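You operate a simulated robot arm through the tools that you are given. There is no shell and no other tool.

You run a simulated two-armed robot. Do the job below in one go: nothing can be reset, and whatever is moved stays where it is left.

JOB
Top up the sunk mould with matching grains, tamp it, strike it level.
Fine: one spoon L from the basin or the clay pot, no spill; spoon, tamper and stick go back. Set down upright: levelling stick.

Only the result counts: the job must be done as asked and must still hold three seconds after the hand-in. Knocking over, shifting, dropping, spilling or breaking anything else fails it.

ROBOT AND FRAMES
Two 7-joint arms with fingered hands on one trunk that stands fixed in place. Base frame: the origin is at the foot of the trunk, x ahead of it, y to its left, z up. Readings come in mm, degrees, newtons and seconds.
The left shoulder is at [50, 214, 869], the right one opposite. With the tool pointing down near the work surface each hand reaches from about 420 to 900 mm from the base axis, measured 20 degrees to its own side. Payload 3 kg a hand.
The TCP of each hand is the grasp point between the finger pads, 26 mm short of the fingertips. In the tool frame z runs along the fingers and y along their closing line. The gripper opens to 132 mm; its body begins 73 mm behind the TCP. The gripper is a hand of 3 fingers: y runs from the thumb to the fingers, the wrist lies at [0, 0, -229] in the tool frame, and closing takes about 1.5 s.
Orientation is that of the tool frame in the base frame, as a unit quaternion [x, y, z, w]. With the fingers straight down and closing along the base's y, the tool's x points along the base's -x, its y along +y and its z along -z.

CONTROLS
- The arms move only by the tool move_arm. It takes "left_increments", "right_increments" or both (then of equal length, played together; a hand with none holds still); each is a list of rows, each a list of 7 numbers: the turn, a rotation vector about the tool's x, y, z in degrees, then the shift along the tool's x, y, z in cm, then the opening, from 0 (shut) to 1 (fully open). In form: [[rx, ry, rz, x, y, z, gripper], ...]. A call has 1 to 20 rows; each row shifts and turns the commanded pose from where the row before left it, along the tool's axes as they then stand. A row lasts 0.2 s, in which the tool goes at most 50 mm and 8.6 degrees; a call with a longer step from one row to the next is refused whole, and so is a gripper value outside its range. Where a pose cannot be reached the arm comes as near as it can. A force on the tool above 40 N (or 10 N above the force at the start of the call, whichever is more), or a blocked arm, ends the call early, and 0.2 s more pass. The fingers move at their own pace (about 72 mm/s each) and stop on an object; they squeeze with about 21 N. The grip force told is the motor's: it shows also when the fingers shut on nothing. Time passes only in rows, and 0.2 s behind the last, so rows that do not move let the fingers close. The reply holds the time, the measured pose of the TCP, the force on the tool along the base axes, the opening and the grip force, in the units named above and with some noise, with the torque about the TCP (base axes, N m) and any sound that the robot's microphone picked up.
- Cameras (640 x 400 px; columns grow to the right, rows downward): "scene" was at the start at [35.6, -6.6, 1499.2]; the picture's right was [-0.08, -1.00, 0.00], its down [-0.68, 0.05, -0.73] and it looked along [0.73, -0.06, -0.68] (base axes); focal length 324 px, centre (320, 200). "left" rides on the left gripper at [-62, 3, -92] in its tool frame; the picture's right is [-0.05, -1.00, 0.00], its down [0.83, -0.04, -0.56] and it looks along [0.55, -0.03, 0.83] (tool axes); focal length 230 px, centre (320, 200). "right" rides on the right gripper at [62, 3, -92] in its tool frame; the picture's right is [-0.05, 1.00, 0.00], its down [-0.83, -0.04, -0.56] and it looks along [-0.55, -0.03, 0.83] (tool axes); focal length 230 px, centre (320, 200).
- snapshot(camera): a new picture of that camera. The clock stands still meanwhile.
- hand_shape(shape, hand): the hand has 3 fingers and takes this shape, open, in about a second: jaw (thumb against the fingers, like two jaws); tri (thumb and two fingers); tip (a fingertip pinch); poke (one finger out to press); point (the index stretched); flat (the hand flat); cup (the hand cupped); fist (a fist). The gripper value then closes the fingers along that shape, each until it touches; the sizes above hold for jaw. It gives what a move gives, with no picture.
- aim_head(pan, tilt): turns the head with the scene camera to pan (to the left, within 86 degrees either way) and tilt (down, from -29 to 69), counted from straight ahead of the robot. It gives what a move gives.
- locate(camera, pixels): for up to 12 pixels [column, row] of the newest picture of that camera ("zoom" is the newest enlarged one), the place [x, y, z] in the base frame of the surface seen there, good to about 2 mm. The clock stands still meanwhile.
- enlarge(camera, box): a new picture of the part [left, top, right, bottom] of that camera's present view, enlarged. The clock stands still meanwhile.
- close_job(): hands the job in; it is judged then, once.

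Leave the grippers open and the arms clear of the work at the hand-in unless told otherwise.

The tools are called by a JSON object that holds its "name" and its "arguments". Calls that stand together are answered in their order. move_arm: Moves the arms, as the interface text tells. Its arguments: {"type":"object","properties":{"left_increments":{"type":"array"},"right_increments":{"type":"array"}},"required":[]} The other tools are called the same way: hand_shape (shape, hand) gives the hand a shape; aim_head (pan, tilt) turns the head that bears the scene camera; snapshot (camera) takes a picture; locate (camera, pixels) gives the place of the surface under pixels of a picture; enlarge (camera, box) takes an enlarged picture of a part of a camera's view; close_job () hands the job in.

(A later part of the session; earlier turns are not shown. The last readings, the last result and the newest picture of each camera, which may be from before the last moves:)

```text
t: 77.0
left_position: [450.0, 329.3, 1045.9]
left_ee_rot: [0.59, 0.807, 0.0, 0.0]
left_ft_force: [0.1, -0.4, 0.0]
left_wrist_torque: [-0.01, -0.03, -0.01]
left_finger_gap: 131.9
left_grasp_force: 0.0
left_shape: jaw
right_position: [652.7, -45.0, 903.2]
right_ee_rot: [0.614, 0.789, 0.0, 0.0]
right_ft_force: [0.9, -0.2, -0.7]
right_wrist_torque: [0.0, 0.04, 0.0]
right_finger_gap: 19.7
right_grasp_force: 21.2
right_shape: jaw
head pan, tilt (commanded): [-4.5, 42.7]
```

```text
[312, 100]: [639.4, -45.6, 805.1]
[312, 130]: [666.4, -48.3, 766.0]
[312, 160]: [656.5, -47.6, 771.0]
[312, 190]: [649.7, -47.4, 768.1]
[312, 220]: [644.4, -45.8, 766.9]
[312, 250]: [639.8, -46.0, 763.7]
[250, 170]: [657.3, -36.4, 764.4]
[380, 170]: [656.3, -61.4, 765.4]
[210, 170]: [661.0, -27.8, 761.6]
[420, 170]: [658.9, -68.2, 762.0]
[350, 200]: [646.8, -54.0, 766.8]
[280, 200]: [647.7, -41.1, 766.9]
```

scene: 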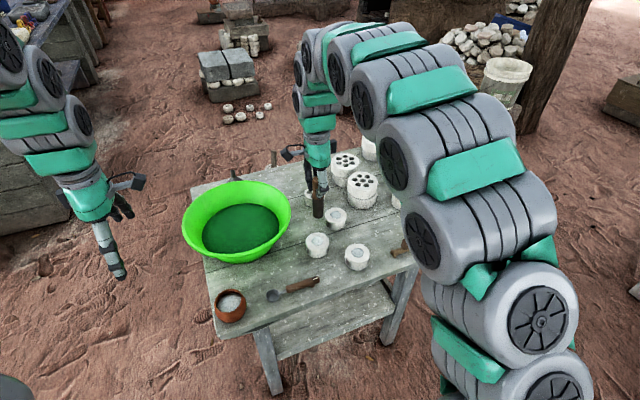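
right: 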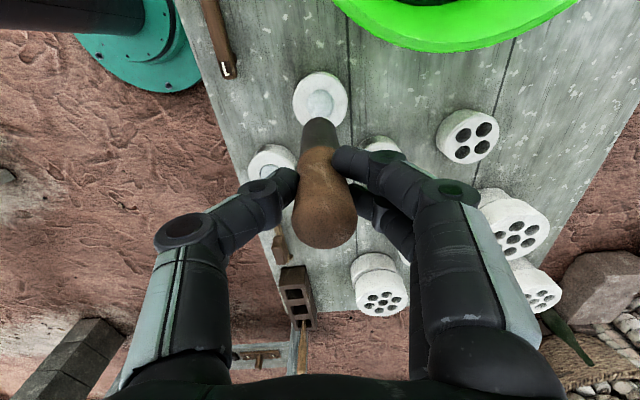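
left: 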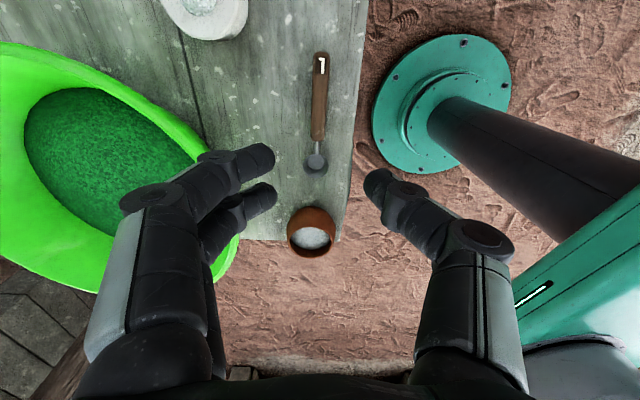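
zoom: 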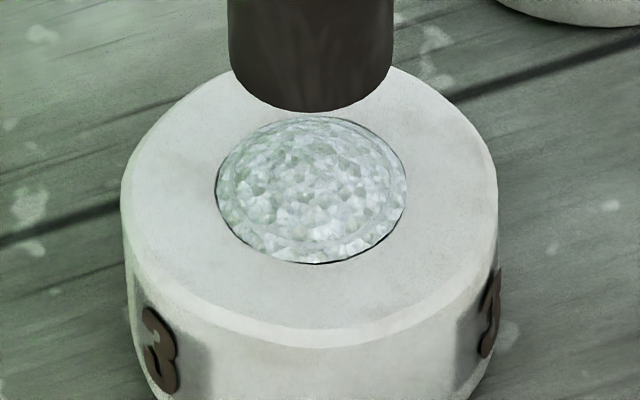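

Before tamping, points near x=647 read about 770. They now read about 767, so the tamp has settled the heap by some 3 mm into a crown. One more firm, centred press will make sure. Down again in steps.

{"name": "move_arm", "arguments": {"right_increments": [[0, 0, 0, 0, 0, 1.5, 0], [0, 0, 0, 0, 0, 1.5, 0], [0, 0, 0, 0, 0, 0.6, 0], [0, 0, 0, 0, 0, 0.3, 0], [0, 0, 0, 0, 0, 0.2, 0], [0, 0, 0, 0, 0, 0.2, 0], [0, 0, 0, 0, 0, 0.2, 0], [0, 0, 0, 0, 0, 0.2, 0], [0, 0, 0, 0, 0, 0, 0]]}}

{"name": "enlarge", "arguments": {"camera": "scene", "box": [292, 205, 348, 255]}}

```text
t: 79.0
left_position: [450.7, 330.6, 1046.0]
left_ee_rot: [0.59, 0.807, 0.0, 0.0]
left_ft_force: [-0.1, 0.0, -0.3]
left_wrist_torque: [0.02, -0.05, 0.02]
left_finger_gap: 131.8
left_grasp_force: 0.0
left_shape: jaw
right_position: [653.6, -45.2, 855.7]
right_ee_rot: [0.613, 0.79, 0.001, 0.0]
right_ft_force: [-0.3, 0.1, 16.6]
right_wrist_torque: [-0.04, 0.01, -0.04]
right_finger_gap: 20.0
right_grasp_force: 21.1
right_shape: jaw
head pan, tilt (commanded): [-4.5, 42.7]
```

```text
8.00 times, centred on (320, 230) of scene
```

zoom: 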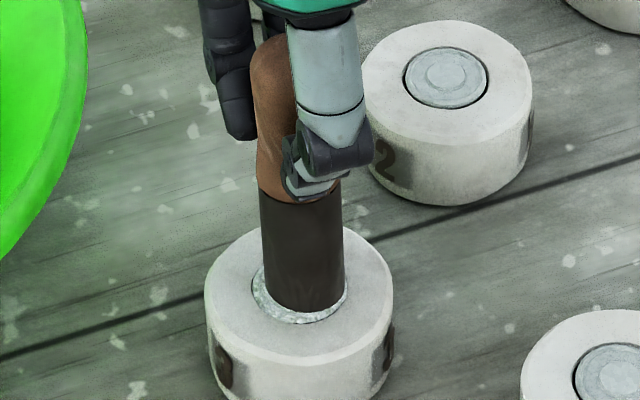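

Centred, 16.6 N. I press on to about 30 N.

{"name": "move_arm", "arguments": {"right_increments": [[0, 0, 0, 0, 0, 0.1, 0], [0, 0, 0, 0, 0, 0.1, 0], [0, 0, 0, 0, 0, 0.1, 0], [0, 0, 0, 0, 0, 0.1, 0], [0, 0, 0, 0, 0, 0.1, 0], [0, 0, 0, 0, 0, 0, 0], [0, 0, 0, 0, 0, 0, 0], [0, 0, 0, 0, 0, 0, 0]]}}

```text
t: 80.8
left_position: [450.3, 331.2, 1045.5]
left_ee_rot: [0.591, 0.807, 0.0, 0.0]
left_ft_force: [0.0, -0.9, -0.6]
left_wrist_torque: [-0.02, 0.02, -0.03]
left_finger_gap: 132.2
left_grasp_force: 0.1
left_shape: jaw
right_position: [652.2, -45.7, 851.6]
right_ee_rot: [0.614, 0.789, 0.001, 0.0]
right_ft_force: [0.4, 0.4, 27.4]
right_wrist_torque: [-0.05, -0.11, 0.01]
right_finger_gap: 20.7
right_grasp_force: 20.7
right_shape: jaw
head pan, tilt (commanded): [-4.5, 42.7]
```

27.4 N held for over half a second. I lift off and look again.

{"name": "move_arm", "arguments": {"right_increments": [[0, 0, 0, 0, 0, -0.4, 0], [0, 0, 0, 0, 0, -0.8, 0], [0, 0, 0, 0, 0, -1.5, 0], [0, 0, 0, 0, 0, -3.0, 0], [0, 0, 0, 0, 0, -4.0, 0], [0, 0, 0, 0, 0, 0, 0]]}}

{"name": "enlarge", "arguments": {"camera": "scene", "box": [304, 233, 332, 250]}}

{"name": "locate", "arguments": {"camera": "zoom", "pixels": [[312, 130], [312, 145], [312, 160], [312, 175], [312, 190], [312, 205], [312, 220], [312, 235], [312, 250], [250, 190], [380, 190], [440, 190]]}}

```text
t: 82.2
left_position: [451.0, 330.6, 1045.4]
left_ee_rot: [0.591, 0.807, 0.0, -0.001]
left_ft_force: [-0.6, 1.0, -0.5]
left_wrist_torque: [0.02, 0.0, 0.0]
left_finger_gap: 132.0
left_grasp_force: 0.1
left_shape: jaw
right_position: [650.8, -46.2, 948.6]
right_ee_rot: [0.614, 0.79, 0.0, 0.0]
right_ft_force: [-0.3, 1.2, -1.4]
right_wrist_torque: [0.05, 0.02, 0.01]
right_finger_gap: 19.8
right_grasp_force: 20.9
right_shape: jaw
head pan, tilt (commanded): [-4.5, 42.7]
```

```text
16.00 times, centred on (318, 242) of scene
```

zoom: 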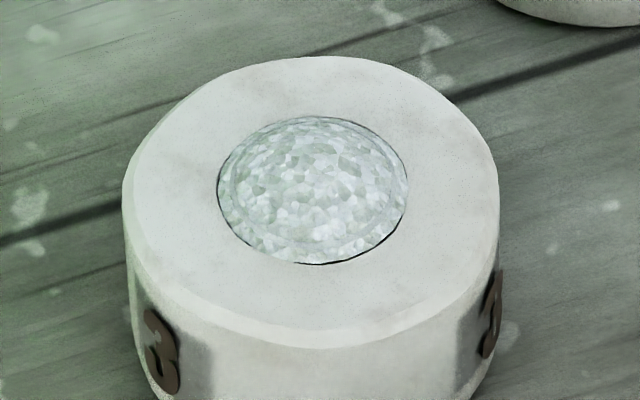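

```text
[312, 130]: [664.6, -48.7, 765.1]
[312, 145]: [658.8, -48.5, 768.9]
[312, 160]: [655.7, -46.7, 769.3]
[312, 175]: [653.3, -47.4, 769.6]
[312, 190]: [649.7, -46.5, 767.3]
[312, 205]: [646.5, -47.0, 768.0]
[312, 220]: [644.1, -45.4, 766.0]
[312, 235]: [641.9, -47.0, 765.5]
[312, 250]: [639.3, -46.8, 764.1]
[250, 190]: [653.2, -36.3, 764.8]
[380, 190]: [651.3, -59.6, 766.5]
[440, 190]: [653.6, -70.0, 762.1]
```

The crown is now about 6–7 mm and did not change between the last two presses, so the tamp is complete. Its silhouette was clearly taller before. I take the tamper back above its slot: up 25 mm, then across to about (673.5,-429.5).

{"name": "move_arm", "arguments": {"right_increments": [[0, 0, 0, 0, 0, -2.5, 0], [0, 0, 0, -2.5, -0.49, 0, 0], [0, 0, 0, -4.17, -0.818, 0, 0], [0, 0, 0, -4.17, -0.818, 0, 0], [0, 0, 0, -4.17, -0.818, 0, 0], [0, 0, 0, -4.17, -0.818, 0, 0], [0, 0, 0, -4.17, -0.818, 0, 0], [0, 0, 0, -4.17, -0.818, 0, 0], [0, 0, 0, -4.17, -0.818, 0, 0], [0, 0, 0, -4.17, -0.818, 0, 0], [0, 0, 0, -1.87, -0.356, 0, 0], [0, 0, 0, 0, 0, 0, 0], [0, 0, 0, 0, 0, 0, 0]]}}

{"name": "enlarge", "arguments": {"camera": "scene", "box": [410, 140, 500, 240]}}

{"name": "enlarge", "arguments": {"camera": "right", "box": [240, 50, 400, 250]}}

```text
t: 85.0
left_position: [450.0, 330.5, 1045.0]
left_ee_rot: [0.591, 0.807, 0.001, 0.0]
left_ft_force: [0.5, 0.6, 0.0]
left_wrist_torque: [0.0, -0.01, -0.01]
left_finger_gap: 132.0
left_grasp_force: 0.1
left_shape: jaw
right_position: [674.6, -428.6, 973.2]
right_ee_rot: [0.613, 0.79, 0.0, 0.0]
right_ft_force: [-0.7, -0.3, -0.1]
right_wrist_torque: [-0.01, 0.03, 0.0]
right_finger_gap: 19.6
right_grasp_force: 21.1
right_shape: jaw
head pan, tilt (commanded): [-4.5, 42.7]
```

```text
4.00 times, centred on (455, 190) of scene
```

zoom: 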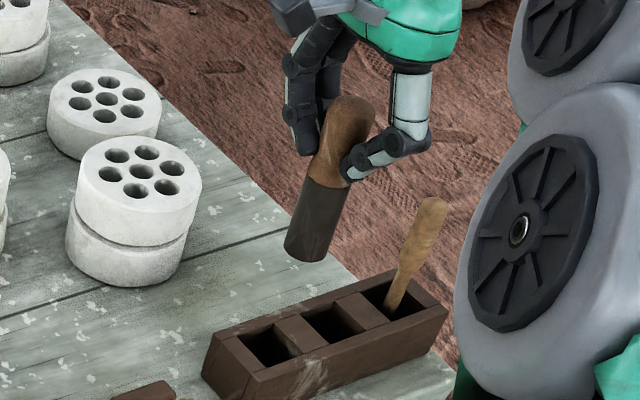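

```text
2.00 times, centred on (320, 150) of right
```

zoom: 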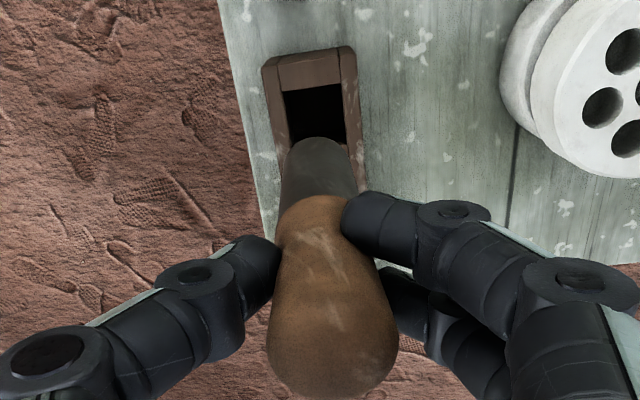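

The stand's first slot is empty and ready. I locate the slot's rim and the tamper's bottom to align them.

{"name": "enlarge", "arguments": {"camera": "scene", "box": [425, 195, 475, 245]}}

```text
8.00 times, centred on (450, 220) of scene
```

zoom: 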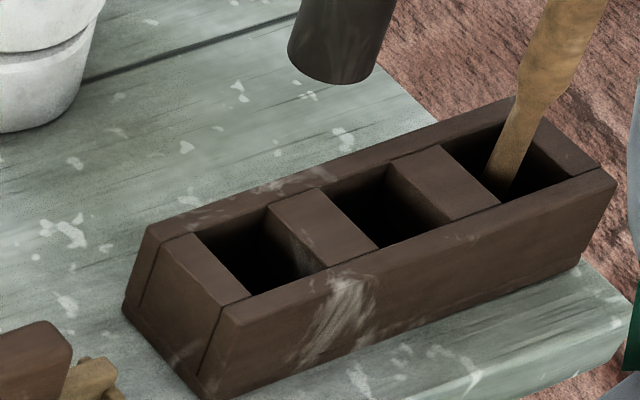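

{"name": "locate", "arguments": {"camera": "zoom", "pixels": [[192, 228], [263, 203], [325, 268], [252, 300], [175, 255], [300, 225], [230, 210], [285, 290], [225, 275], [310, 255]]}}

{"name": "locate", "arguments": {"camera": "zoom", "pixels": [[335, 75], [292, 50], [375, 60], [335, 40], [260, 250], [240, 260], [280, 240], [330, 205]]}}

```text
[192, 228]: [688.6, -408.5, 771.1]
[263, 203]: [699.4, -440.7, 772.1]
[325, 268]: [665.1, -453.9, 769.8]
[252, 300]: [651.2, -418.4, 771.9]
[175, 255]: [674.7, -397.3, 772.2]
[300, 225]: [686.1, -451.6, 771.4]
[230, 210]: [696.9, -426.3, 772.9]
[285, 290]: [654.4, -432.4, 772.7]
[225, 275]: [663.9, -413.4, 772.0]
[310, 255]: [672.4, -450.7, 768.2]
```

```text
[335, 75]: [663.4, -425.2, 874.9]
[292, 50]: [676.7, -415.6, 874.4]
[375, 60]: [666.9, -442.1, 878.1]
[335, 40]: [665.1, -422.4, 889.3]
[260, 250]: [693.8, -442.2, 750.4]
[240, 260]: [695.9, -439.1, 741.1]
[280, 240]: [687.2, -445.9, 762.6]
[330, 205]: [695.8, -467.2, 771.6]
```

Slot centre reads (676,-430.4) with about 36 mm sides; the tamper radius is about 14. I lower 88 mm so the bottom is just above the stand, where alignment is easier to judge.

{"name": "move_arm", "arguments": {"right_increments": [[0, 0, 0, 0.1, -0.1, 2.5, 0], [0, 0, 0, 0, 0, 3.0, 0], [0, 0, 0, 0, 0, 2.3, 0], [0, 0, 0, 0, 0, 1.0, 0], [0, 0, 0, 0, 0, 0, 0], [0, 0, 0, 0, 0, 0, 0]]}}

{"name": "enlarge", "arguments": {"camera": "scene", "box": [425, 195, 475, 245]}}

{"name": "enlarge", "arguments": {"camera": "right", "box": [270, 60, 370, 180]}}

```text
t: 86.4
left_position: [449.8, 330.1, 1044.7]
left_ee_rot: [0.591, 0.807, 0.0, 0.0]
left_ft_force: [0.8, 0.9, 0.9]
left_wrist_torque: [0.01, 0.0, -0.01]
left_finger_gap: 131.7
left_grasp_force: 0.1
left_shape: jaw
right_position: [674.4, -426.2, 885.5]
right_ee_rot: [0.613, 0.79, 0.0, 0.0]
right_ft_force: [0.1, -0.3, -1.8]
right_wrist_torque: [0.01, -0.01, 0.0]
right_finger_gap: 19.8
right_grasp_force: 21.0
right_shape: jaw
head pan, tilt (commanded): [-4.5, 42.7]
```

```text
8.00 times, centred on (450, 220) of scene
```

zoom: 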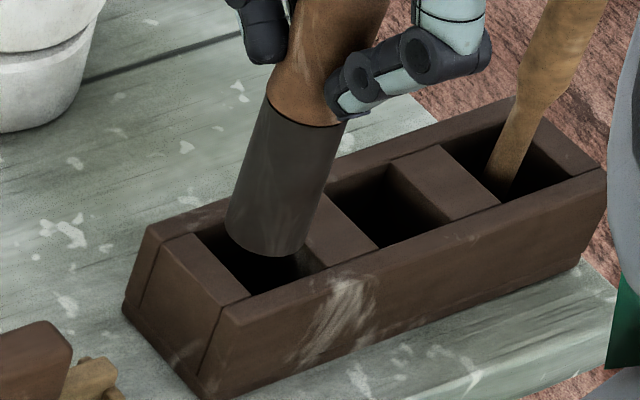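

```text
3.33 times, centred on (320, 120) of right
```

zoom: 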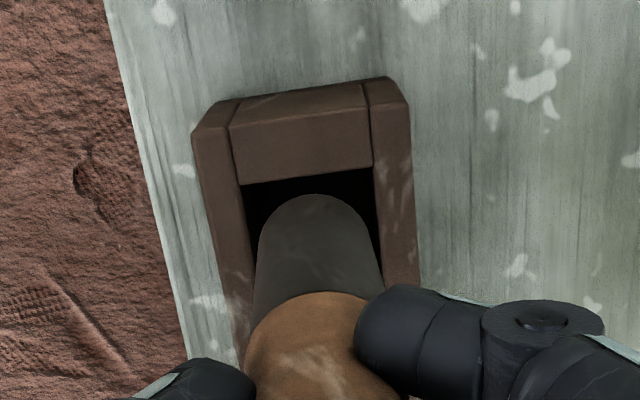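

{"name": "enlarge", "arguments": {"camera": "scene", "box": [425, 195, 475, 245]}}

{"name": "locate", "arguments": {"camera": "zoom", "pixels": [[265, 245], [235, 215], [310, 230], [270, 200], [243, 190], [318, 200], [192, 230], [252, 298], [325, 266], [290, 283], [220, 265], [355, 240]]}}

```text
8.00 times, centred on (450, 220) of scene
```

zoom: 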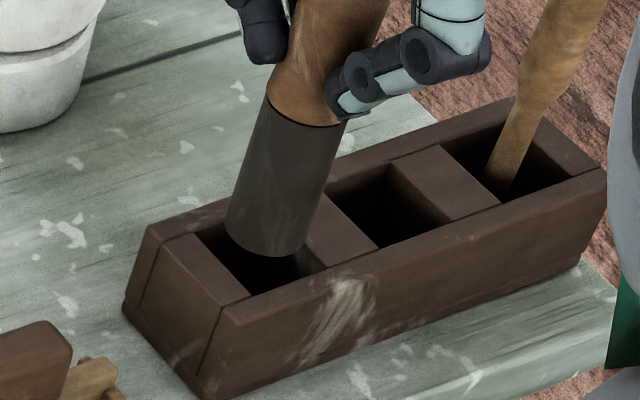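

```text
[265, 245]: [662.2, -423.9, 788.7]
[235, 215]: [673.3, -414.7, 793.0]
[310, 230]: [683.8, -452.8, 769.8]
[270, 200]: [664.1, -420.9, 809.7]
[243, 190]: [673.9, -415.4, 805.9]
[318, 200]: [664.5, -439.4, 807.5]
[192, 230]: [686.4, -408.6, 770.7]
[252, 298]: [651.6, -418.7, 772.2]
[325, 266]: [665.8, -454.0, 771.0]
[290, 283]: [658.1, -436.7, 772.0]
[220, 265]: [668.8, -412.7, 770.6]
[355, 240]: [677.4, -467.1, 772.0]
```

Scene says the tamper axis (675.2,-430.6) is over the slot centre (676,-430.4); the right view suggests 1–2 mm along tool x. I shift -1 mm in x and lower 22 mm slowly to enter the slot, watching the force.

{"name": "move_arm", "arguments": {"right_increments": [[0, 0, 0, -0.1, 0.03, 0, 0], [0, 0, 0, 0, 0, 0.5, 0], [0, 0, 0, 0, 0, 0.5, 0], [0, 0, 0, 0, 0, 0.4, 0], [0, 0, 0, 0, 0, 0.4, 0], [0, 0, 0, 0, 0, 0.4, 0], [0, 0, 0, 0, 0, 0, 0]]}}

{"name": "enlarge", "arguments": {"camera": "scene", "box": [425, 195, 475, 245]}}

{"name": "enlarge", "arguments": {"camera": "right", "box": [270, 60, 370, 180]}}

```text
t: 88.0
left_position: [450.9, 330.5, 1045.9]
left_ee_rot: [0.591, 0.807, -0.001, 0.0]
left_ft_force: [0.2, 0.4, 1.0]
left_wrist_torque: [0.01, 0.0, 0.01]
left_finger_gap: 132.0
left_grasp_force: 0.0
left_shape: jaw
right_position: [673.4, -428.3, 863.4]
right_ee_rot: [0.614, 0.79, 0.0, -0.001]
right_ft_force: [-0.6, 0.6, -1.3]
right_wrist_torque: [-0.02, -0.02, -0.01]
right_finger_gap: 19.7
right_grasp_force: 21.6
right_shape: jaw
head pan, tilt (commanded): [-4.5, 42.7]
```

```text
8.00 times, centred on (450, 220) of scene
```

zoom: 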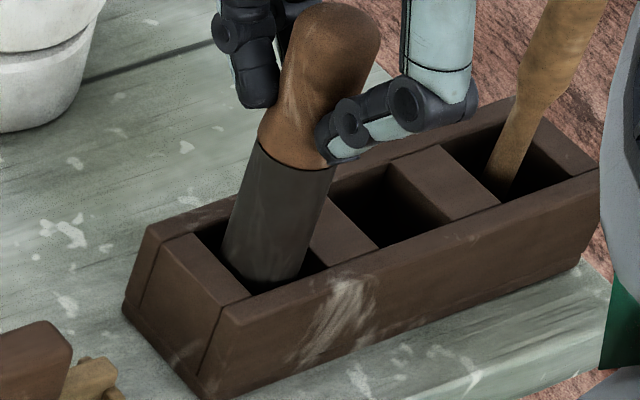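

```text
3.33 times, centred on (320, 120) of right
```

zoom: 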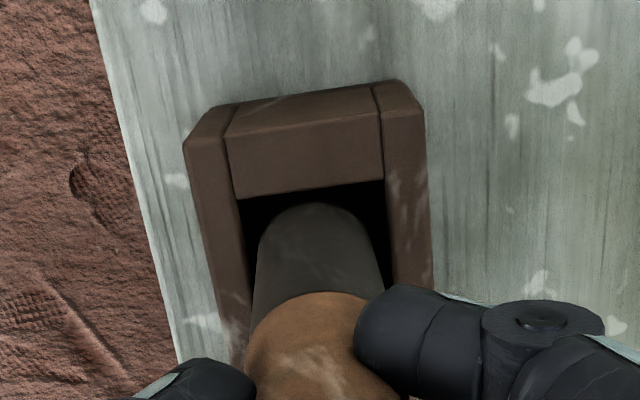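

The bottom is inside the slot with no contact. I continue down 24 mm, then feel for the floor.

{"name": "move_arm", "arguments": {"right_increments": [[0, 0, 0, 0, 0, 0.6, 0], [0, 0, 0, 0, 0, 0.6, 0], [0, 0, 0, 0, 0, 0.6, 0], [0, 0, 0, 0, 0, 0.4, 0], [0, 0, 0, 0, 0, 0.2, 0], [0, 0, 0, 0, 0, 0, 0]]}}

{"name": "enlarge", "arguments": {"camera": "scene", "box": [425, 195, 475, 245]}}

```text
t: 89.4
left_position: [450.9, 330.4, 1046.5]
left_ee_rot: [0.591, 0.807, 0.0, 0.0]
left_ft_force: [0.2, 0.0, 0.3]
left_wrist_torque: [-0.01, 0.01, -0.03]
left_finger_gap: 132.1
left_grasp_force: 0.0
left_shape: jaw
right_position: [672.3, -429.6, 840.3]
right_ee_rot: [0.614, 0.789, 0.0, 0.0]
right_ft_force: [-0.3, 0.4, -0.6]
right_wrist_torque: [0.0, -0.01, 0.01]
right_finger_gap: 19.7
right_grasp_force: 21.5
right_shape: jaw
head pan, tilt (commanded): [-4.5, 42.7]
```

```text
8.00 times, centred on (450, 220) of scene
```

zoom: 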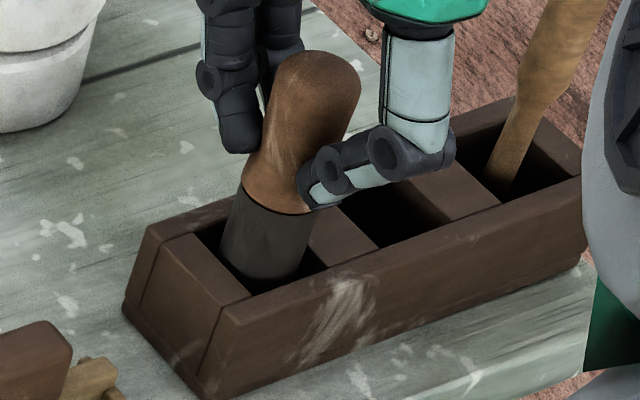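

Still free. I go down in 1 mm steps until the floor is felt.

{"name": "move_arm", "arguments": {"right_increments": [[0, 0, 0, 0, 0, 0.15, 0], [0, 0, 0, 0, 0, 0.15, 0], [0, 0, 0, 0, 0, 0.15, 0], [0, 0, 0, 0, 0, 0.1, 0], [0, 0, 0, 0, 0, 0, 0]]}}

```text
t: 90.6
left_position: [449.8, 330.0, 1045.8]
left_ee_rot: [0.59, 0.807, -0.001, -0.001]
left_ft_force: [-0.1, 0.0, -0.5]
left_wrist_torque: [0.02, -0.01, -0.01]
left_finger_gap: 131.6
left_grasp_force: 0.1
left_shape: jaw
right_position: [673.7, -428.6, 833.7]
right_ee_rot: [0.613, 0.79, -0.001, 0.0]
right_ft_force: [-1.2, 0.5, 7.0]
right_wrist_torque: [-0.05, 0.04, 0.01]
right_finger_gap: 19.9
right_grasp_force: 20.6
right_shape: jaw
head pan, tilt (commanded): [-4.5, 42.7]
```

7 N: the tamper stands on the slot floor. I open the fingers and rise.

{"name": "move_arm", "arguments": {"right_increments": [[0, 0, 0, 0, 0, 0, 0.18], [0, 0, 0, 0, 0, 0, 0.25], [0, 0, 0, 0, 0, 0, 0.35], [0, 0, 0, 0, 0, 0, 0.45], [0, 0, 0, 0, 0, 0, 0.45], [0, 0, 0, 0, 0, 0, 0.45], [0, 0, 0, 0, 0, -1.0, 0.45], [0, 0, 0, 0, 0, -2.0, 0.45], [0, 0, 0, 0, 0, -3.0, 0.45], [0, 0, 0, 0, 0, -4.0, 0.45], [0, 0, 0, 0, 0, -4.0, 0.45], [0, 0, 0, 0, 0, 0, 0.45]]}}

{"name": "snapshot", "arguments": {"camera": "right"}}

{"name": "enlarge", "arguments": {"camera": "scene", "box": [415, 190, 485, 250]}}

```text
t: 93.2
left_position: [450.5, 330.4, 1044.7]
left_ee_rot: [0.591, 0.807, 0.0, 0.001]
left_ft_force: [1.2, 0.8, -0.2]
left_wrist_torque: [-0.03, -0.03, -0.02]
left_finger_gap: 131.9
left_grasp_force: 0.0
left_shape: jaw
right_position: [674.3, -426.8, 974.8]
right_ee_rot: [0.613, 0.79, 0.0, 0.0]
right_ft_force: [0.1, 0.2, -0.2]
right_wrist_torque: [0.02, -0.01, 0.04]
right_finger_gap: 59.1
right_grasp_force: 0.1
right_shape: jaw
head pan, tilt (commanded): [-4.5, 42.7]
```

```text
taken
```

right: 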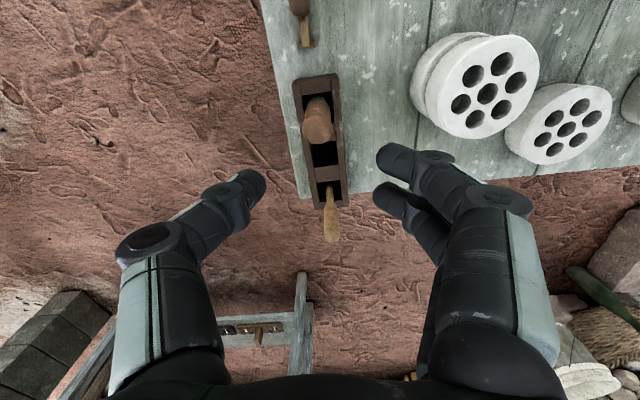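

```text
6.67 times, centred on (450, 220) of scene
```

zoom: 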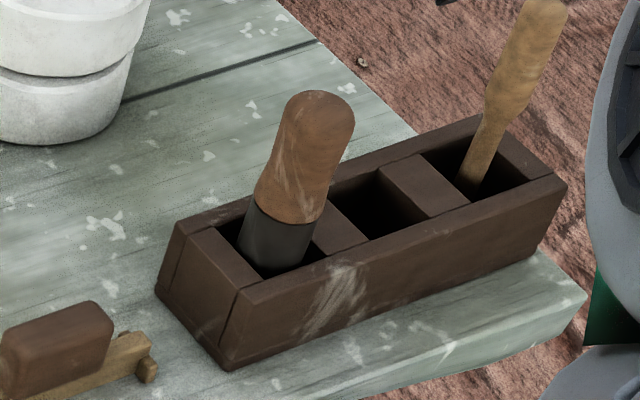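

The tamper is back in its slot, upright. Next is the levelling stick. I move over its block, about (630,-317), at z≈900 and look with the right camera.

{"name": "move_arm", "arguments": {"right_increments": [[0, 0, 0, 3.0, -0.4, 0, 0.45], [0, 0, 0, 3.0, -0.4, 1.0, 0.45], [0, 0, 0, 3.0, -0.4, 3.0, 0.45], [0, 0, 0, 2.8, -0.37, 3.5, 0.45], [0, 0, 0, 0, 0, 0, 0.45], [0, 0, 0, 0, 0, 0, 0.45]]}}

{"name": "snapshot", "arguments": {"camera": "right"}}

{"name": "enlarge", "arguments": {"camera": "right", "box": [270, 50, 370, 200]}}

```text
t: 94.6
left_position: [450.5, 330.9, 1046.3]
left_ee_rot: [0.59, 0.807, 0.0, 0.0]
left_ft_force: [0.9, 0.4, -0.6]
left_wrist_torque: [-0.02, -0.01, -0.01]
left_finger_gap: 132.0
left_grasp_force: 0.0
left_shape: jaw
right_position: [626.9, -318.0, 898.9]
right_ee_rot: [0.613, 0.79, 0.001, 0.0]
right_ft_force: [-0.2, -0.6, -0.5]
right_wrist_torque: [0.0, -0.01, 0.02]
right_finger_gap: 59.1
right_grasp_force: 0.0
right_shape: jaw
head pan, tilt (commanded): [-4.5, 42.7]
```

```text
taken
```

right: 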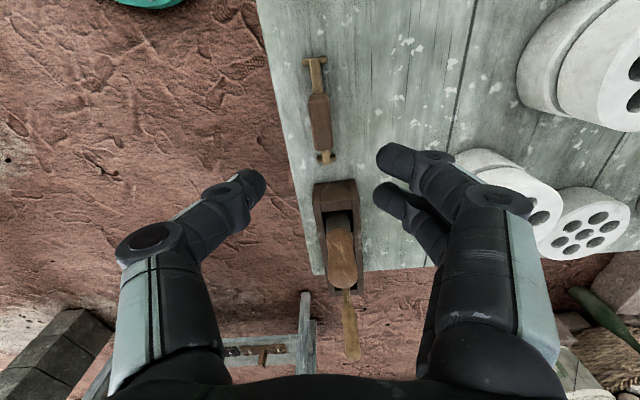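

```text
2.67 times, centred on (320, 125) of right
```

zoom: 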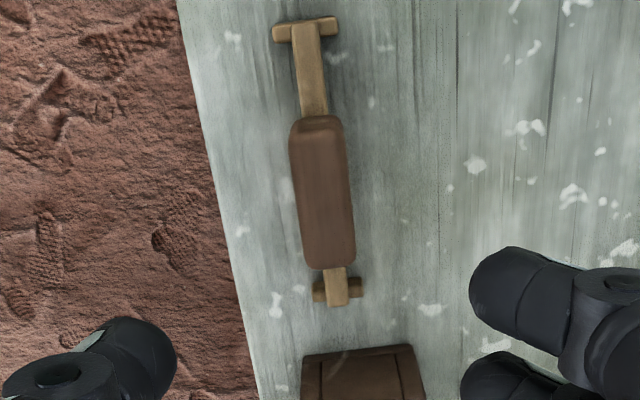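

The stick shows a bar with cross feet at both ends and a block grip at zoom (322,190). I locate its block edges and feet.

{"name": "locate", "arguments": {"camera": "zoom", "pixels": [[320, 125], [295, 135], [342, 130], [305, 255], [352, 255], [323, 195], [298, 190], [348, 190], [308, 60], [338, 285], [278, 32], [334, 24]]}}

{"name": "locate", "arguments": {"camera": "zoom", "pixels": [[319, 291], [357, 286], [336, 300], [304, 22], [325, 240], [320, 150], [400, 200], [315, 90], [302, 90], [326, 90], [240, 200], [345, 262]]}}

```text
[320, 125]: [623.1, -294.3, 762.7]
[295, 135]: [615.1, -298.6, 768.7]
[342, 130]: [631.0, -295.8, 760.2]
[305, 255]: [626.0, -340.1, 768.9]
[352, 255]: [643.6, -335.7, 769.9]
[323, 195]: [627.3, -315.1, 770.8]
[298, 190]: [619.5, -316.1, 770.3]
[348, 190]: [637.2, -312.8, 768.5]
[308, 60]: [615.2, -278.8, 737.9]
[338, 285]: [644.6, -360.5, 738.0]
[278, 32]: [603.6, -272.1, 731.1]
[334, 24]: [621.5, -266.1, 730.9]
```

```text
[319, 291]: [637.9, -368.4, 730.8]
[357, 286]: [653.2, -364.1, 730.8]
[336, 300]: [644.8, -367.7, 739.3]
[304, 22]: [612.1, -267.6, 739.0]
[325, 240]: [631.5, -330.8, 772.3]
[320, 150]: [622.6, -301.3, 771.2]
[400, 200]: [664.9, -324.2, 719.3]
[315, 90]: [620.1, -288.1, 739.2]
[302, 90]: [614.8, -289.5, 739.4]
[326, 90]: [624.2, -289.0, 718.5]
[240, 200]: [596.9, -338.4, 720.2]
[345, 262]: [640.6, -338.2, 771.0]
```

Stick: centre about (628.8,-317), block about 21 mm wide and 50 long, bar direction 3.9° off the tool's x. I turn -3.9° and lower to z≈800 for a recheck.

{"name": "move_arm", "arguments": {"right_increments": [[0, 0, -3.9, 0, 0, 0, 0.45], [0, 0, 0, 0.15, 0.05, 3.0, 0.45], [0, 0, 0, 0, 0, 4.0, 0.45], [0, 0, 0, 0, 0, 2.8, 0.45], [0, 0, 0, 0, 0, 0, 0.45], [0, 0, 0, 0, 0, 0, 0.45]]}}

{"name": "enlarge", "arguments": {"camera": "right", "box": [240, 40, 400, 240]}}

{"name": "enlarge", "arguments": {"camera": "scene", "box": [370, 190, 450, 260]}}

```text
t: 96.0
left_position: [450.5, 329.7, 1045.8]
left_ee_rot: [0.59, 0.807, -0.001, 0.0]
left_ft_force: [0.9, 0.0, 0.0]
left_wrist_torque: [0.03, 0.0, 0.01]
left_finger_gap: 131.8
left_grasp_force: 0.1
left_shape: jaw
right_position: [629.6, -316.7, 800.5]
right_ee_rot: [0.586, 0.81, -0.001, 0.0]
right_ft_force: [-0.4, 0.6, -0.5]
right_wrist_torque: [0.0, 0.01, -0.04]
right_finger_gap: 59.0
right_grasp_force: 0.0
right_shape: jaw
head pan, tilt (commanded): [-4.5, 42.7]
```

```text
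2.00 times, centred on (320, 140) of right
```

zoom: 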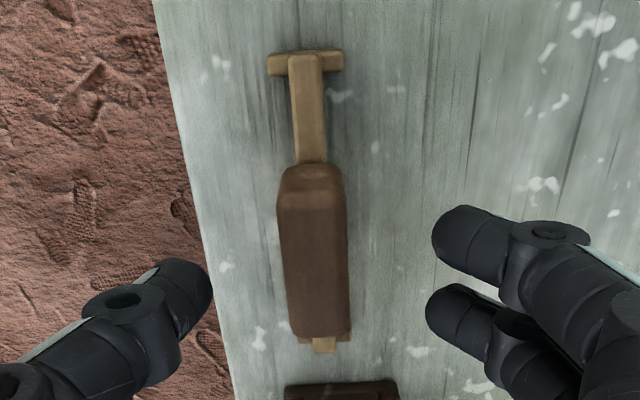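

```text
5.71 times, centred on (410, 225) of scene
```

zoom: 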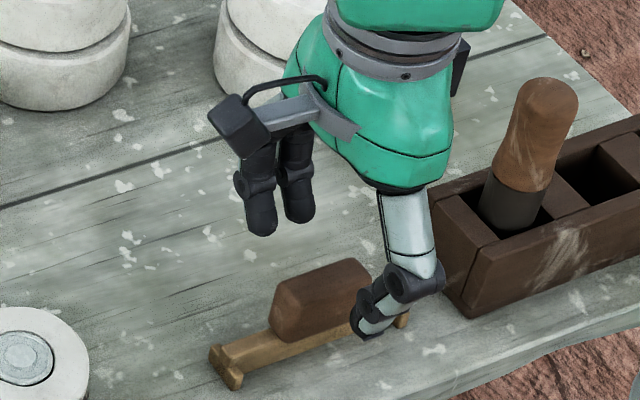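

Yaw is now parallel. The block centre is about 4 mm along tool x and -2.3 mm in y from the grasp axis. I correct and lower to z≈768.

{"name": "move_arm", "arguments": {"right_increments": [[0, 0, 0, 0.4, -0.23, 0, 0.45], [0, 0, 0, 0, 0, 1.2, 0.45], [0, 0, 0, 0, 0, 1.2, 0.4], [0, 0, 0, 0, 0, 0.8, 0.4], [0, 0, 0, 0, 0, 0, 0.4], [0, 0, 0, 0, 0, 0, 0.4]]}}

{"name": "enlarge", "arguments": {"camera": "right", "box": [240, 60, 400, 260]}}

{"name": "enlarge", "arguments": {"camera": "scene", "box": [370, 190, 450, 260]}}

```text
t: 97.4
left_position: [451.0, 330.3, 1044.9]
left_ee_rot: [0.591, 0.807, 0.0, 0.0]
left_ft_force: [0.4, -1.3, 0.8]
left_wrist_torque: [-0.03, 0.01, -0.02]
left_finger_gap: 132.1
left_grasp_force: 0.1
left_shape: jaw
right_position: [626.6, -312.9, 770.1]
right_ee_rot: [0.587, 0.81, 0.0, 0.0]
right_ft_force: [-0.7, -0.1, 0.3]
right_wrist_torque: [0.01, 0.0, -0.01]
right_finger_gap: 53.3
right_grasp_force: 0.0
right_shape: jaw
head pan, tilt (commanded): [-4.5, 42.7]
```

```text
2.00 times, centred on (320, 160) of right
```

zoom: 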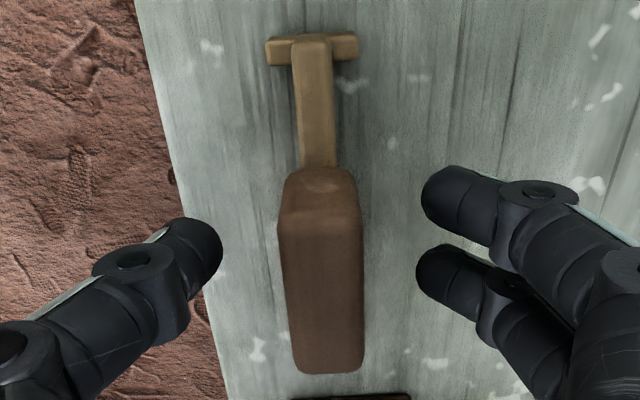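

```text
5.71 times, centred on (410, 225) of scene
```

zoom: 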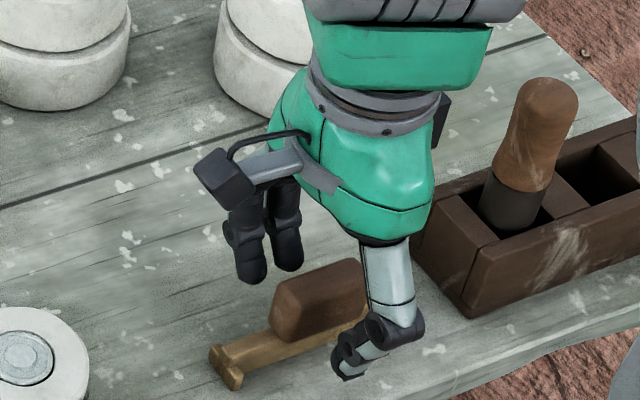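

The block is centred between the fingers (321 of 320). I go 2 mm lower and close.

{"name": "move_arm", "arguments": {"right_increments": [[0, 0, 0, 0, 0, 0.2, 0.4], [0, 0, 0, 0, 0, 0, 0.3], [0, 0, 0, 0, 0, 0, 0.2], [0, 0, 0, 0, 0, 0, 0.1], [0, 0, 0, 0, 0, 0, 0.0], [0, 0, 0, 0, 0, 0, 0.0], [0, 0, 0, 0, 0, 0, 0.0], [0, 0, 0, 0, 0, 0, 0.0]]}}

{"name": "enlarge", "arguments": {"camera": "right", "box": [240, 60, 400, 260]}}

{"name": "enlarge", "arguments": {"camera": "scene", "box": [370, 190, 450, 260]}}

```text
t: 99.2
left_position: [450.7, 329.9, 1046.3]
left_ee_rot: [0.591, 0.807, 0.0, 0.0]
left_ft_force: [-0.3, 0.2, -0.1]
left_wrist_torque: [0.02, 0.0, 0.04]
left_finger_gap: 131.9
left_grasp_force: 0.0
left_shape: jaw
right_position: [625.4, -314.2, 766.8]
right_ee_rot: [0.587, 0.81, -0.001, 0.001]
right_ft_force: [-0.7, -0.6, 0.6]
right_wrist_torque: [-0.01, 0.0, -0.01]
right_finger_gap: 14.6
right_grasp_force: 21.1
right_shape: jaw
head pan, tilt (commanded): [-4.5, 42.7]
```

```text
2.00 times, centred on (320, 160) of right
```

zoom: 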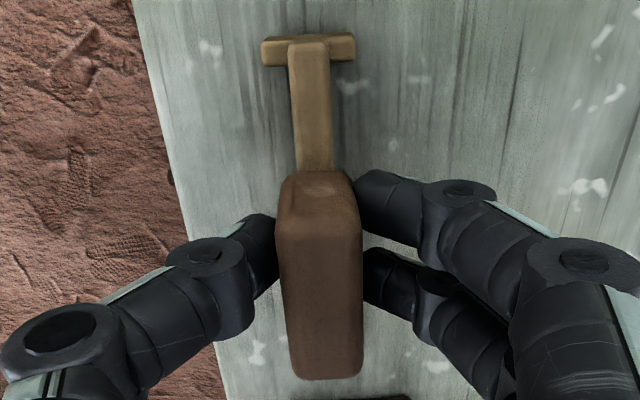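

```text
5.71 times, centred on (410, 225) of scene
```

zoom: 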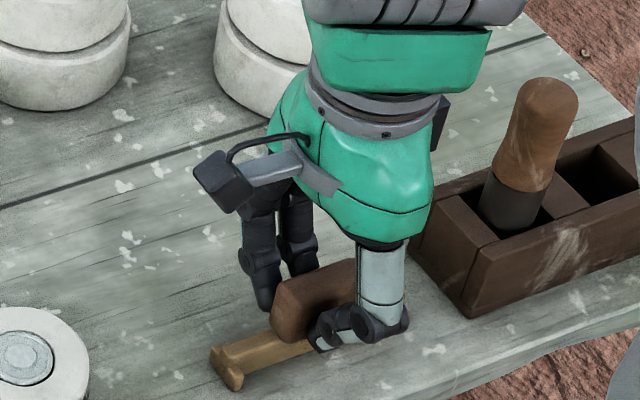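

Held at 21 N. I lift 90 mm, slowly at first, and check that the stick hangs level.

{"name": "move_arm", "arguments": {"right_increments": [[0, 0, 0, 0, 0, -0.3, 0], [0, 0, 0, 0, 0, -0.7, 0], [0, 0, 0, 0, 0, -2.0, 0], [0, 0, 0, 0, 0, -3.0, 0], [0, 0, 0, 0, 0, -3.0, 0], [0, 0, 0, 0, 0, 0, 0], [0, 0, 0, 0, 0, 0, 0]]}}

{"name": "enlarge", "arguments": {"camera": "scene", "box": [370, 180, 450, 250]}}

{"name": "enlarge", "arguments": {"camera": "right", "box": [240, 60, 400, 260]}}

```text
t: 100.8
left_position: [450.4, 330.2, 1046.3]
left_ee_rot: [0.591, 0.807, 0.0, 0.0]
left_ft_force: [0.5, 0.2, 0.9]
left_wrist_torque: [0.01, 0.0, -0.01]
left_finger_gap: 131.6
left_grasp_force: 0.0
left_shape: jaw
right_position: [625.5, -313.8, 855.5]
right_ee_rot: [0.586, 0.81, 0.0, 0.001]
right_ft_force: [-0.4, -0.3, -0.2]
right_wrist_torque: [0.0, 0.04, -0.03]
right_finger_gap: 14.8
right_grasp_force: 21.0
right_shape: jaw
head pan, tilt (commanded): [-4.5, 42.7]
```

```text
5.71 times, centred on (410, 215) of scene
```

zoom: 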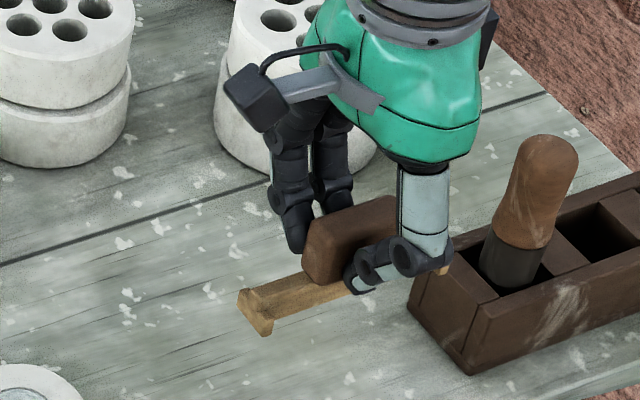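

```text
2.00 times, centred on (320, 160) of right
```

zoom: 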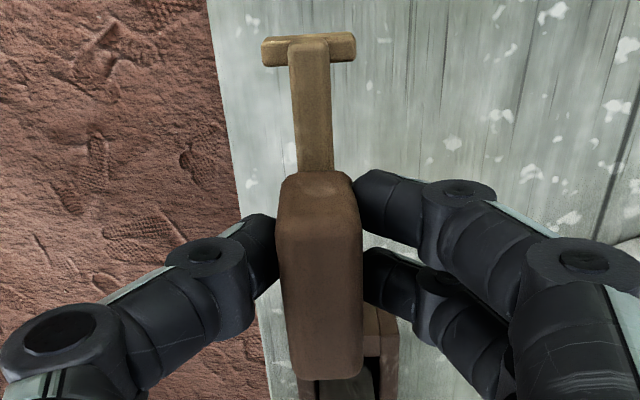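

I locate points along the bar's top, bottom and block to verify that it is level and to find the bottom edge relative to the TCP.

{"name": "enlarge", "arguments": {"camera": "scene", "box": [398, 205, 448, 245]}}

{"name": "locate", "arguments": {"camera": "zoom", "pixels": [[90, 300], [200, 270], [230, 260], [100, 335], [180, 310], [240, 290], [130, 290], [70, 310], [375, 215], [200, 180], [115, 350], [60, 330]]}}

```text
10.00 times, centred on (423, 225) of scene
```

zoom: 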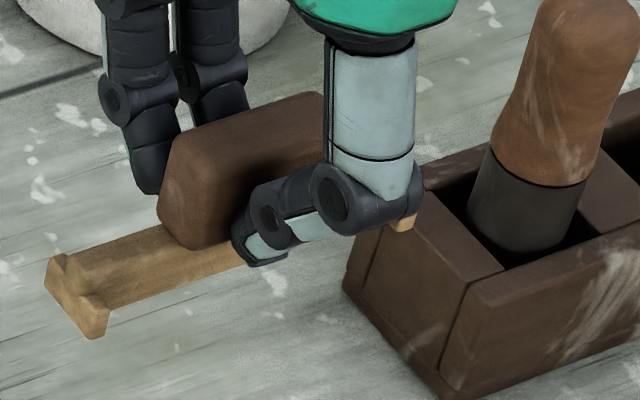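

```text
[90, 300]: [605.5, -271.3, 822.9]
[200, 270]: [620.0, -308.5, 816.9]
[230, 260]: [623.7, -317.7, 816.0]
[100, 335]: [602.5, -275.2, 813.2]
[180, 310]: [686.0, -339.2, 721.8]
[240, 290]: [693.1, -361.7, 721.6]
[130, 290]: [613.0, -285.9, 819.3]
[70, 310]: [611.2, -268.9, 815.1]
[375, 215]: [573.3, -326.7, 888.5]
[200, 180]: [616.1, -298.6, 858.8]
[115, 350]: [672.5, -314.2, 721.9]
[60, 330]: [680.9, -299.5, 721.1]
```

The stick hangs level: bar bottom about 41–45 mm below the TCP. I carry it at this height to the near side of mould 3, with the bar centre 27 mm short of the hole centre, TCP about (627.8,-51).

{"name": "move_arm", "arguments": {"right_increments": [[0, 0, 0, 2.0, 0.68, 0, 0], [0, 0, 0, 3.8, 1.29, 0, 0], [0, 0, 0, 3.8, 1.29, 0, 0], [0, 0, 0, 3.8, 1.29, 0, 0], [0, 0, 0, 3.8, 1.29, 0, 0], [0, 0, 0, 3.8, 1.29, 0, 0], [0, 0, 0, 2.5, 0.85, 0, 0], [0, 0, 0, 1.37, 0.44, 0, 0], [0, 0, 0, 0, 0, 0, 0], [0, 0, 0, 0, 0, 0, 0]]}}

{"name": "enlarge", "arguments": {"camera": "scene", "box": [280, 200, 370, 270]}}

{"name": "snapshot", "arguments": {"camera": "right"}}

```text
t: 103.0
left_position: [450.8, 331.9, 1046.7]
left_ee_rot: [0.591, 0.807, 0.0, 0.0]
left_ft_force: [0.2, -0.3, -0.6]
left_wrist_torque: [0.0, 0.02, -0.02]
left_finger_gap: 131.7
left_grasp_force: 0.0
left_shape: jaw
right_position: [627.4, -51.5, 858.4]
right_ee_rot: [0.587, 0.81, 0.0, 0.0]
right_ft_force: [-0.3, -0.4, 0.0]
right_wrist_torque: [0.0, -0.01, 0.02]
right_finger_gap: 14.7
right_grasp_force: 21.0
right_shape: jaw
head pan, tilt (commanded): [-4.5, 42.7]
```

```text
5.71 times, centred on (325, 235) of scene
```

zoom: 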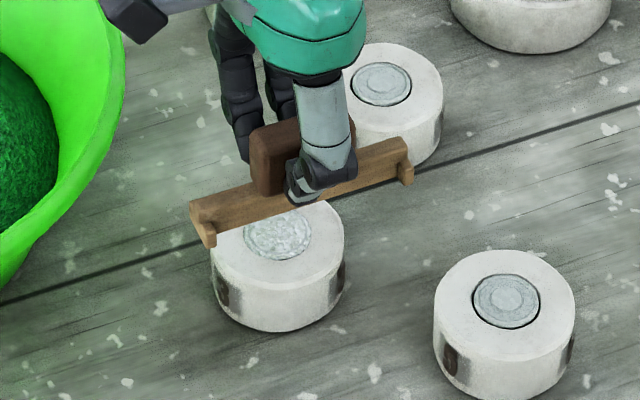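

```text
taken
```

right: 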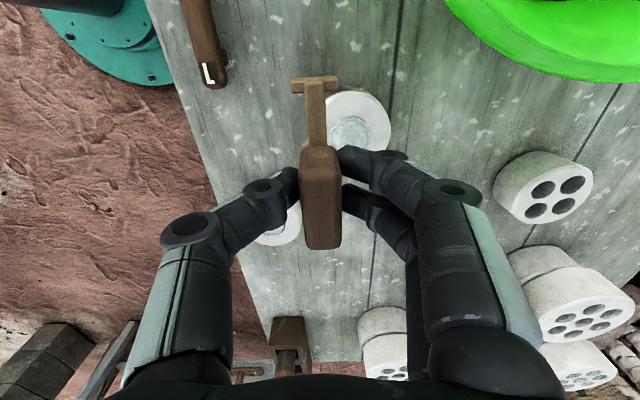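

I locate the bar's ends and front face in this view.

{"name": "enlarge", "arguments": {"camera": "scene", "box": [308, 215, 358, 250]}}

{"name": "locate", "arguments": {"camera": "zoom", "pixels": [[60, 180], [150, 150], [220, 125], [370, 85], [440, 65], [75, 235], [140, 195], [330, 120], [430, 95], [45, 190], [470, 90], [180, 260]]}}

```text
11.43 times, centred on (333, 232) of scene
```

zoom: 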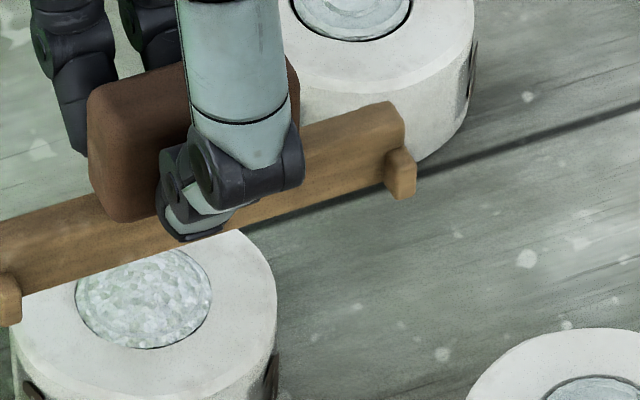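

```text
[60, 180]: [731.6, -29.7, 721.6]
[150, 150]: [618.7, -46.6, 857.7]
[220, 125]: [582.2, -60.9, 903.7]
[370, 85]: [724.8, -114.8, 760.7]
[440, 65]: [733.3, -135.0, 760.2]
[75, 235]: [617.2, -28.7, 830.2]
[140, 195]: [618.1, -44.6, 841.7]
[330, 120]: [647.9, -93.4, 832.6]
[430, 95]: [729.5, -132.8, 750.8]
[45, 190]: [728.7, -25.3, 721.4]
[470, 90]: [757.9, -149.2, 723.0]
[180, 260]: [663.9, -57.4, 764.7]
```

The bar line and mould agree with the plan. I lower 42 mm and check the clearance from the side before touching.

{"name": "move_arm", "arguments": {"right_increments": [[0, 0, 0, 0, 0, 1.5, 0], [0, 0, 0, 0, 0, 1.5, 0], [0, 0, 0, 0, 0, 0.8, 0], [0, 0, 0, 0, 0, 0.4, 0], [0, 0, 0, 0, 0, 0, 0]]}}

{"name": "enlarge", "arguments": {"camera": "scene", "box": [298, 220, 358, 265]}}

{"name": "enlarge", "arguments": {"camera": "right", "box": [260, 40, 400, 180]}}

```text
t: 104.2
left_position: [450.6, 330.2, 1046.3]
left_ee_rot: [0.59, 0.807, 0.0, 0.0]
left_ft_force: [-0.6, 0.7, -0.8]
left_wrist_torque: [0.0, -0.03, 0.04]
left_finger_gap: 131.9
left_grasp_force: 0.0
left_shape: jaw
right_position: [627.3, -50.4, 816.5]
right_ee_rot: [0.587, 0.81, 0.0, -0.001]
right_ft_force: [0.1, -0.2, -0.8]
right_wrist_torque: [0.02, 0.03, -0.04]
right_finger_gap: 14.9
right_grasp_force: 21.4
right_shape: jaw
head pan, tilt (commanded): [-4.5, 42.7]
```

```text
8.89 times, centred on (328, 242) of scene
```

zoom: 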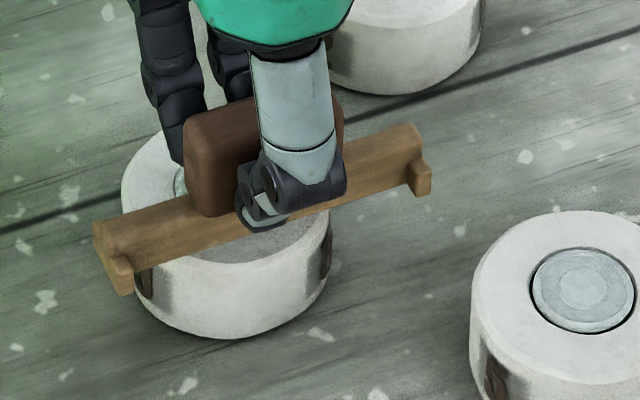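

```text
2.86 times, centred on (330, 110) of right
```

zoom: 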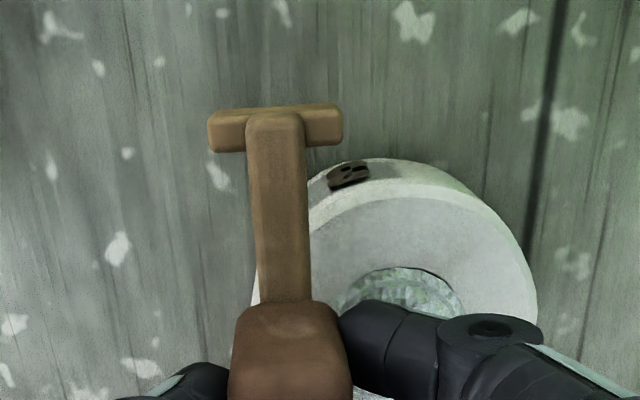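

The bar is over the near part of the mould's face, clear of the hole (zoom 307 versus hole edge 337). I lower in 2 mm then 1 mm steps until it touches.

{"name": "move_arm", "arguments": {"right_increments": [[0, 0, 0, 0, 0, 0.2, 0], [0, 0, 0, 0, 0, 0.2, 0], [0, 0, 0, 0, 0, 0.2, 0], [0, 0, 0, 0, 0, 0.1, 0], [0, 0, 0, 0, 0, 0.1, 0], [0, 0, 0, 0, 0, 0, 0]]}}

```text
t: 105.6
left_position: [449.9, 330.6, 1046.5]
left_ee_rot: [0.59, 0.807, 0.0, 0.0]
left_ft_force: [0.3, 0.3, 0.1]
left_wrist_torque: [-0.01, -0.01, -0.01]
left_finger_gap: 132.0
left_grasp_force: 0.1
left_shape: jaw
right_position: [628.4, -50.2, 806.8]
right_ee_rot: [0.587, 0.81, 0.0, -0.001]
right_ft_force: [-1.1, -0.3, -0.7]
right_wrist_torque: [0.02, -0.01, 0.02]
right_finger_gap: 14.9
right_grasp_force: 20.3
right_shape: jaw
head pan, tilt (commanded): [-4.5, 42.7]
```

No contact yet at 806.8. I continue in 0.8 mm steps.

{"name": "move_arm", "arguments": {"right_increments": [[0, 0, 0, 0, 0, 0.08, 0], [0, 0, 0, 0, 0, 0.08, 0], [0, 0, 0, 0, 0, 0.08, 0], [0, 0, 0, 0, 0, 0, 0]]}}

{"name": "enlarge", "arguments": {"camera": "scene", "box": [298, 220, 358, 265]}}

```text
t: 106.6
left_position: [450.7, 329.5, 1045.5]
left_ee_rot: [0.591, 0.807, 0.0, 0.001]
left_ft_force: [0.3, -0.6, -0.1]
left_wrist_torque: [0.05, 0.03, -0.02]
left_finger_gap: 132.1
left_grasp_force: 0.2
left_shape: jaw
right_position: [628.0, -50.6, 805.4]
right_ee_rot: [0.586, 0.81, 0.0, 0.0]
right_ft_force: [0.4, -0.5, 21.9]
right_wrist_torque: [-0.01, -0.05, 0.0]
right_finger_gap: 15.8
right_grasp_force: 20.8
right_shape: jaw
head pan, tilt (commanded): [-4.5, 42.7]
```

```text
8.89 times, centred on (328, 242) of scene
```

zoom: 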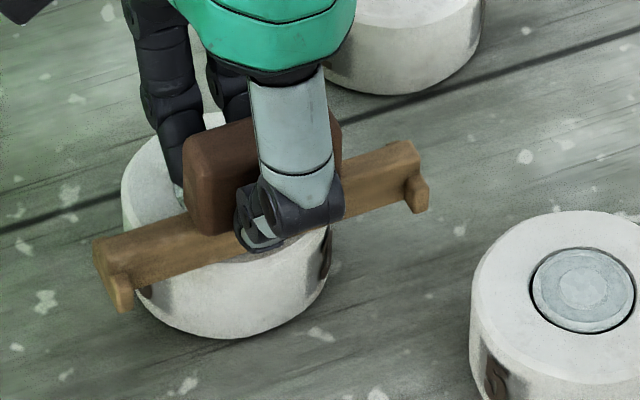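

Contact with 22 N, more than I want for sliding. I ease up 0.9 mm and read again.

{"name": "move_arm", "arguments": {"right_increments": [[0, 0, 0, 0, 0, -0.09, 0], [0, 0, 0, 0, 0, 0, 0]]}}

```text
t: 107.2
left_position: [449.1, 329.9, 1046.4]
left_ee_rot: [0.59, 0.807, 0.0, 0.0]
left_ft_force: [0.2, 0.2, 0.3]
left_wrist_torque: [-0.02, -0.01, -0.01]
left_finger_gap: 131.5
left_grasp_force: 0.1
left_shape: jaw
right_position: [628.0, -50.9, 805.8]
right_ee_rot: [0.587, 0.81, -0.001, 0.0]
right_ft_force: [-0.2, 0.8, 16.8]
right_wrist_torque: [-0.01, -0.02, 0.03]
right_finger_gap: 15.7
right_grasp_force: 20.8
right_shape: jaw
head pan, tilt (commanded): [-4.5, 42.7]
```

16.8 N; I ease up another 1.2 mm.

{"name": "move_arm", "arguments": {"right_increments": [[0, 0, 0, 0, 0, -0.12, 0], [0, 0, 0, 0, 0, 0, 0]]}}

```text
t: 107.8
left_position: [450.8, 330.6, 1045.1]
left_ee_rot: [0.59, 0.807, 0.0, 0.0]
left_ft_force: [-0.5, 0.7, -0.4]
left_wrist_torque: [-0.03, 0.06, -0.01]
left_finger_gap: 132.1
left_grasp_force: 0.1
left_shape: jaw
right_position: [627.3, -49.7, 806.5]
right_ee_rot: [0.587, 0.81, -0.001, -0.001]
right_ft_force: [0.4, -0.8, 0.9]
right_wrist_torque: [0.01, 0.0, -0.01]
right_finger_gap: 15.4
right_grasp_force: 21.5
right_shape: jaw
head pan, tilt (commanded): [-4.5, 42.7]
```

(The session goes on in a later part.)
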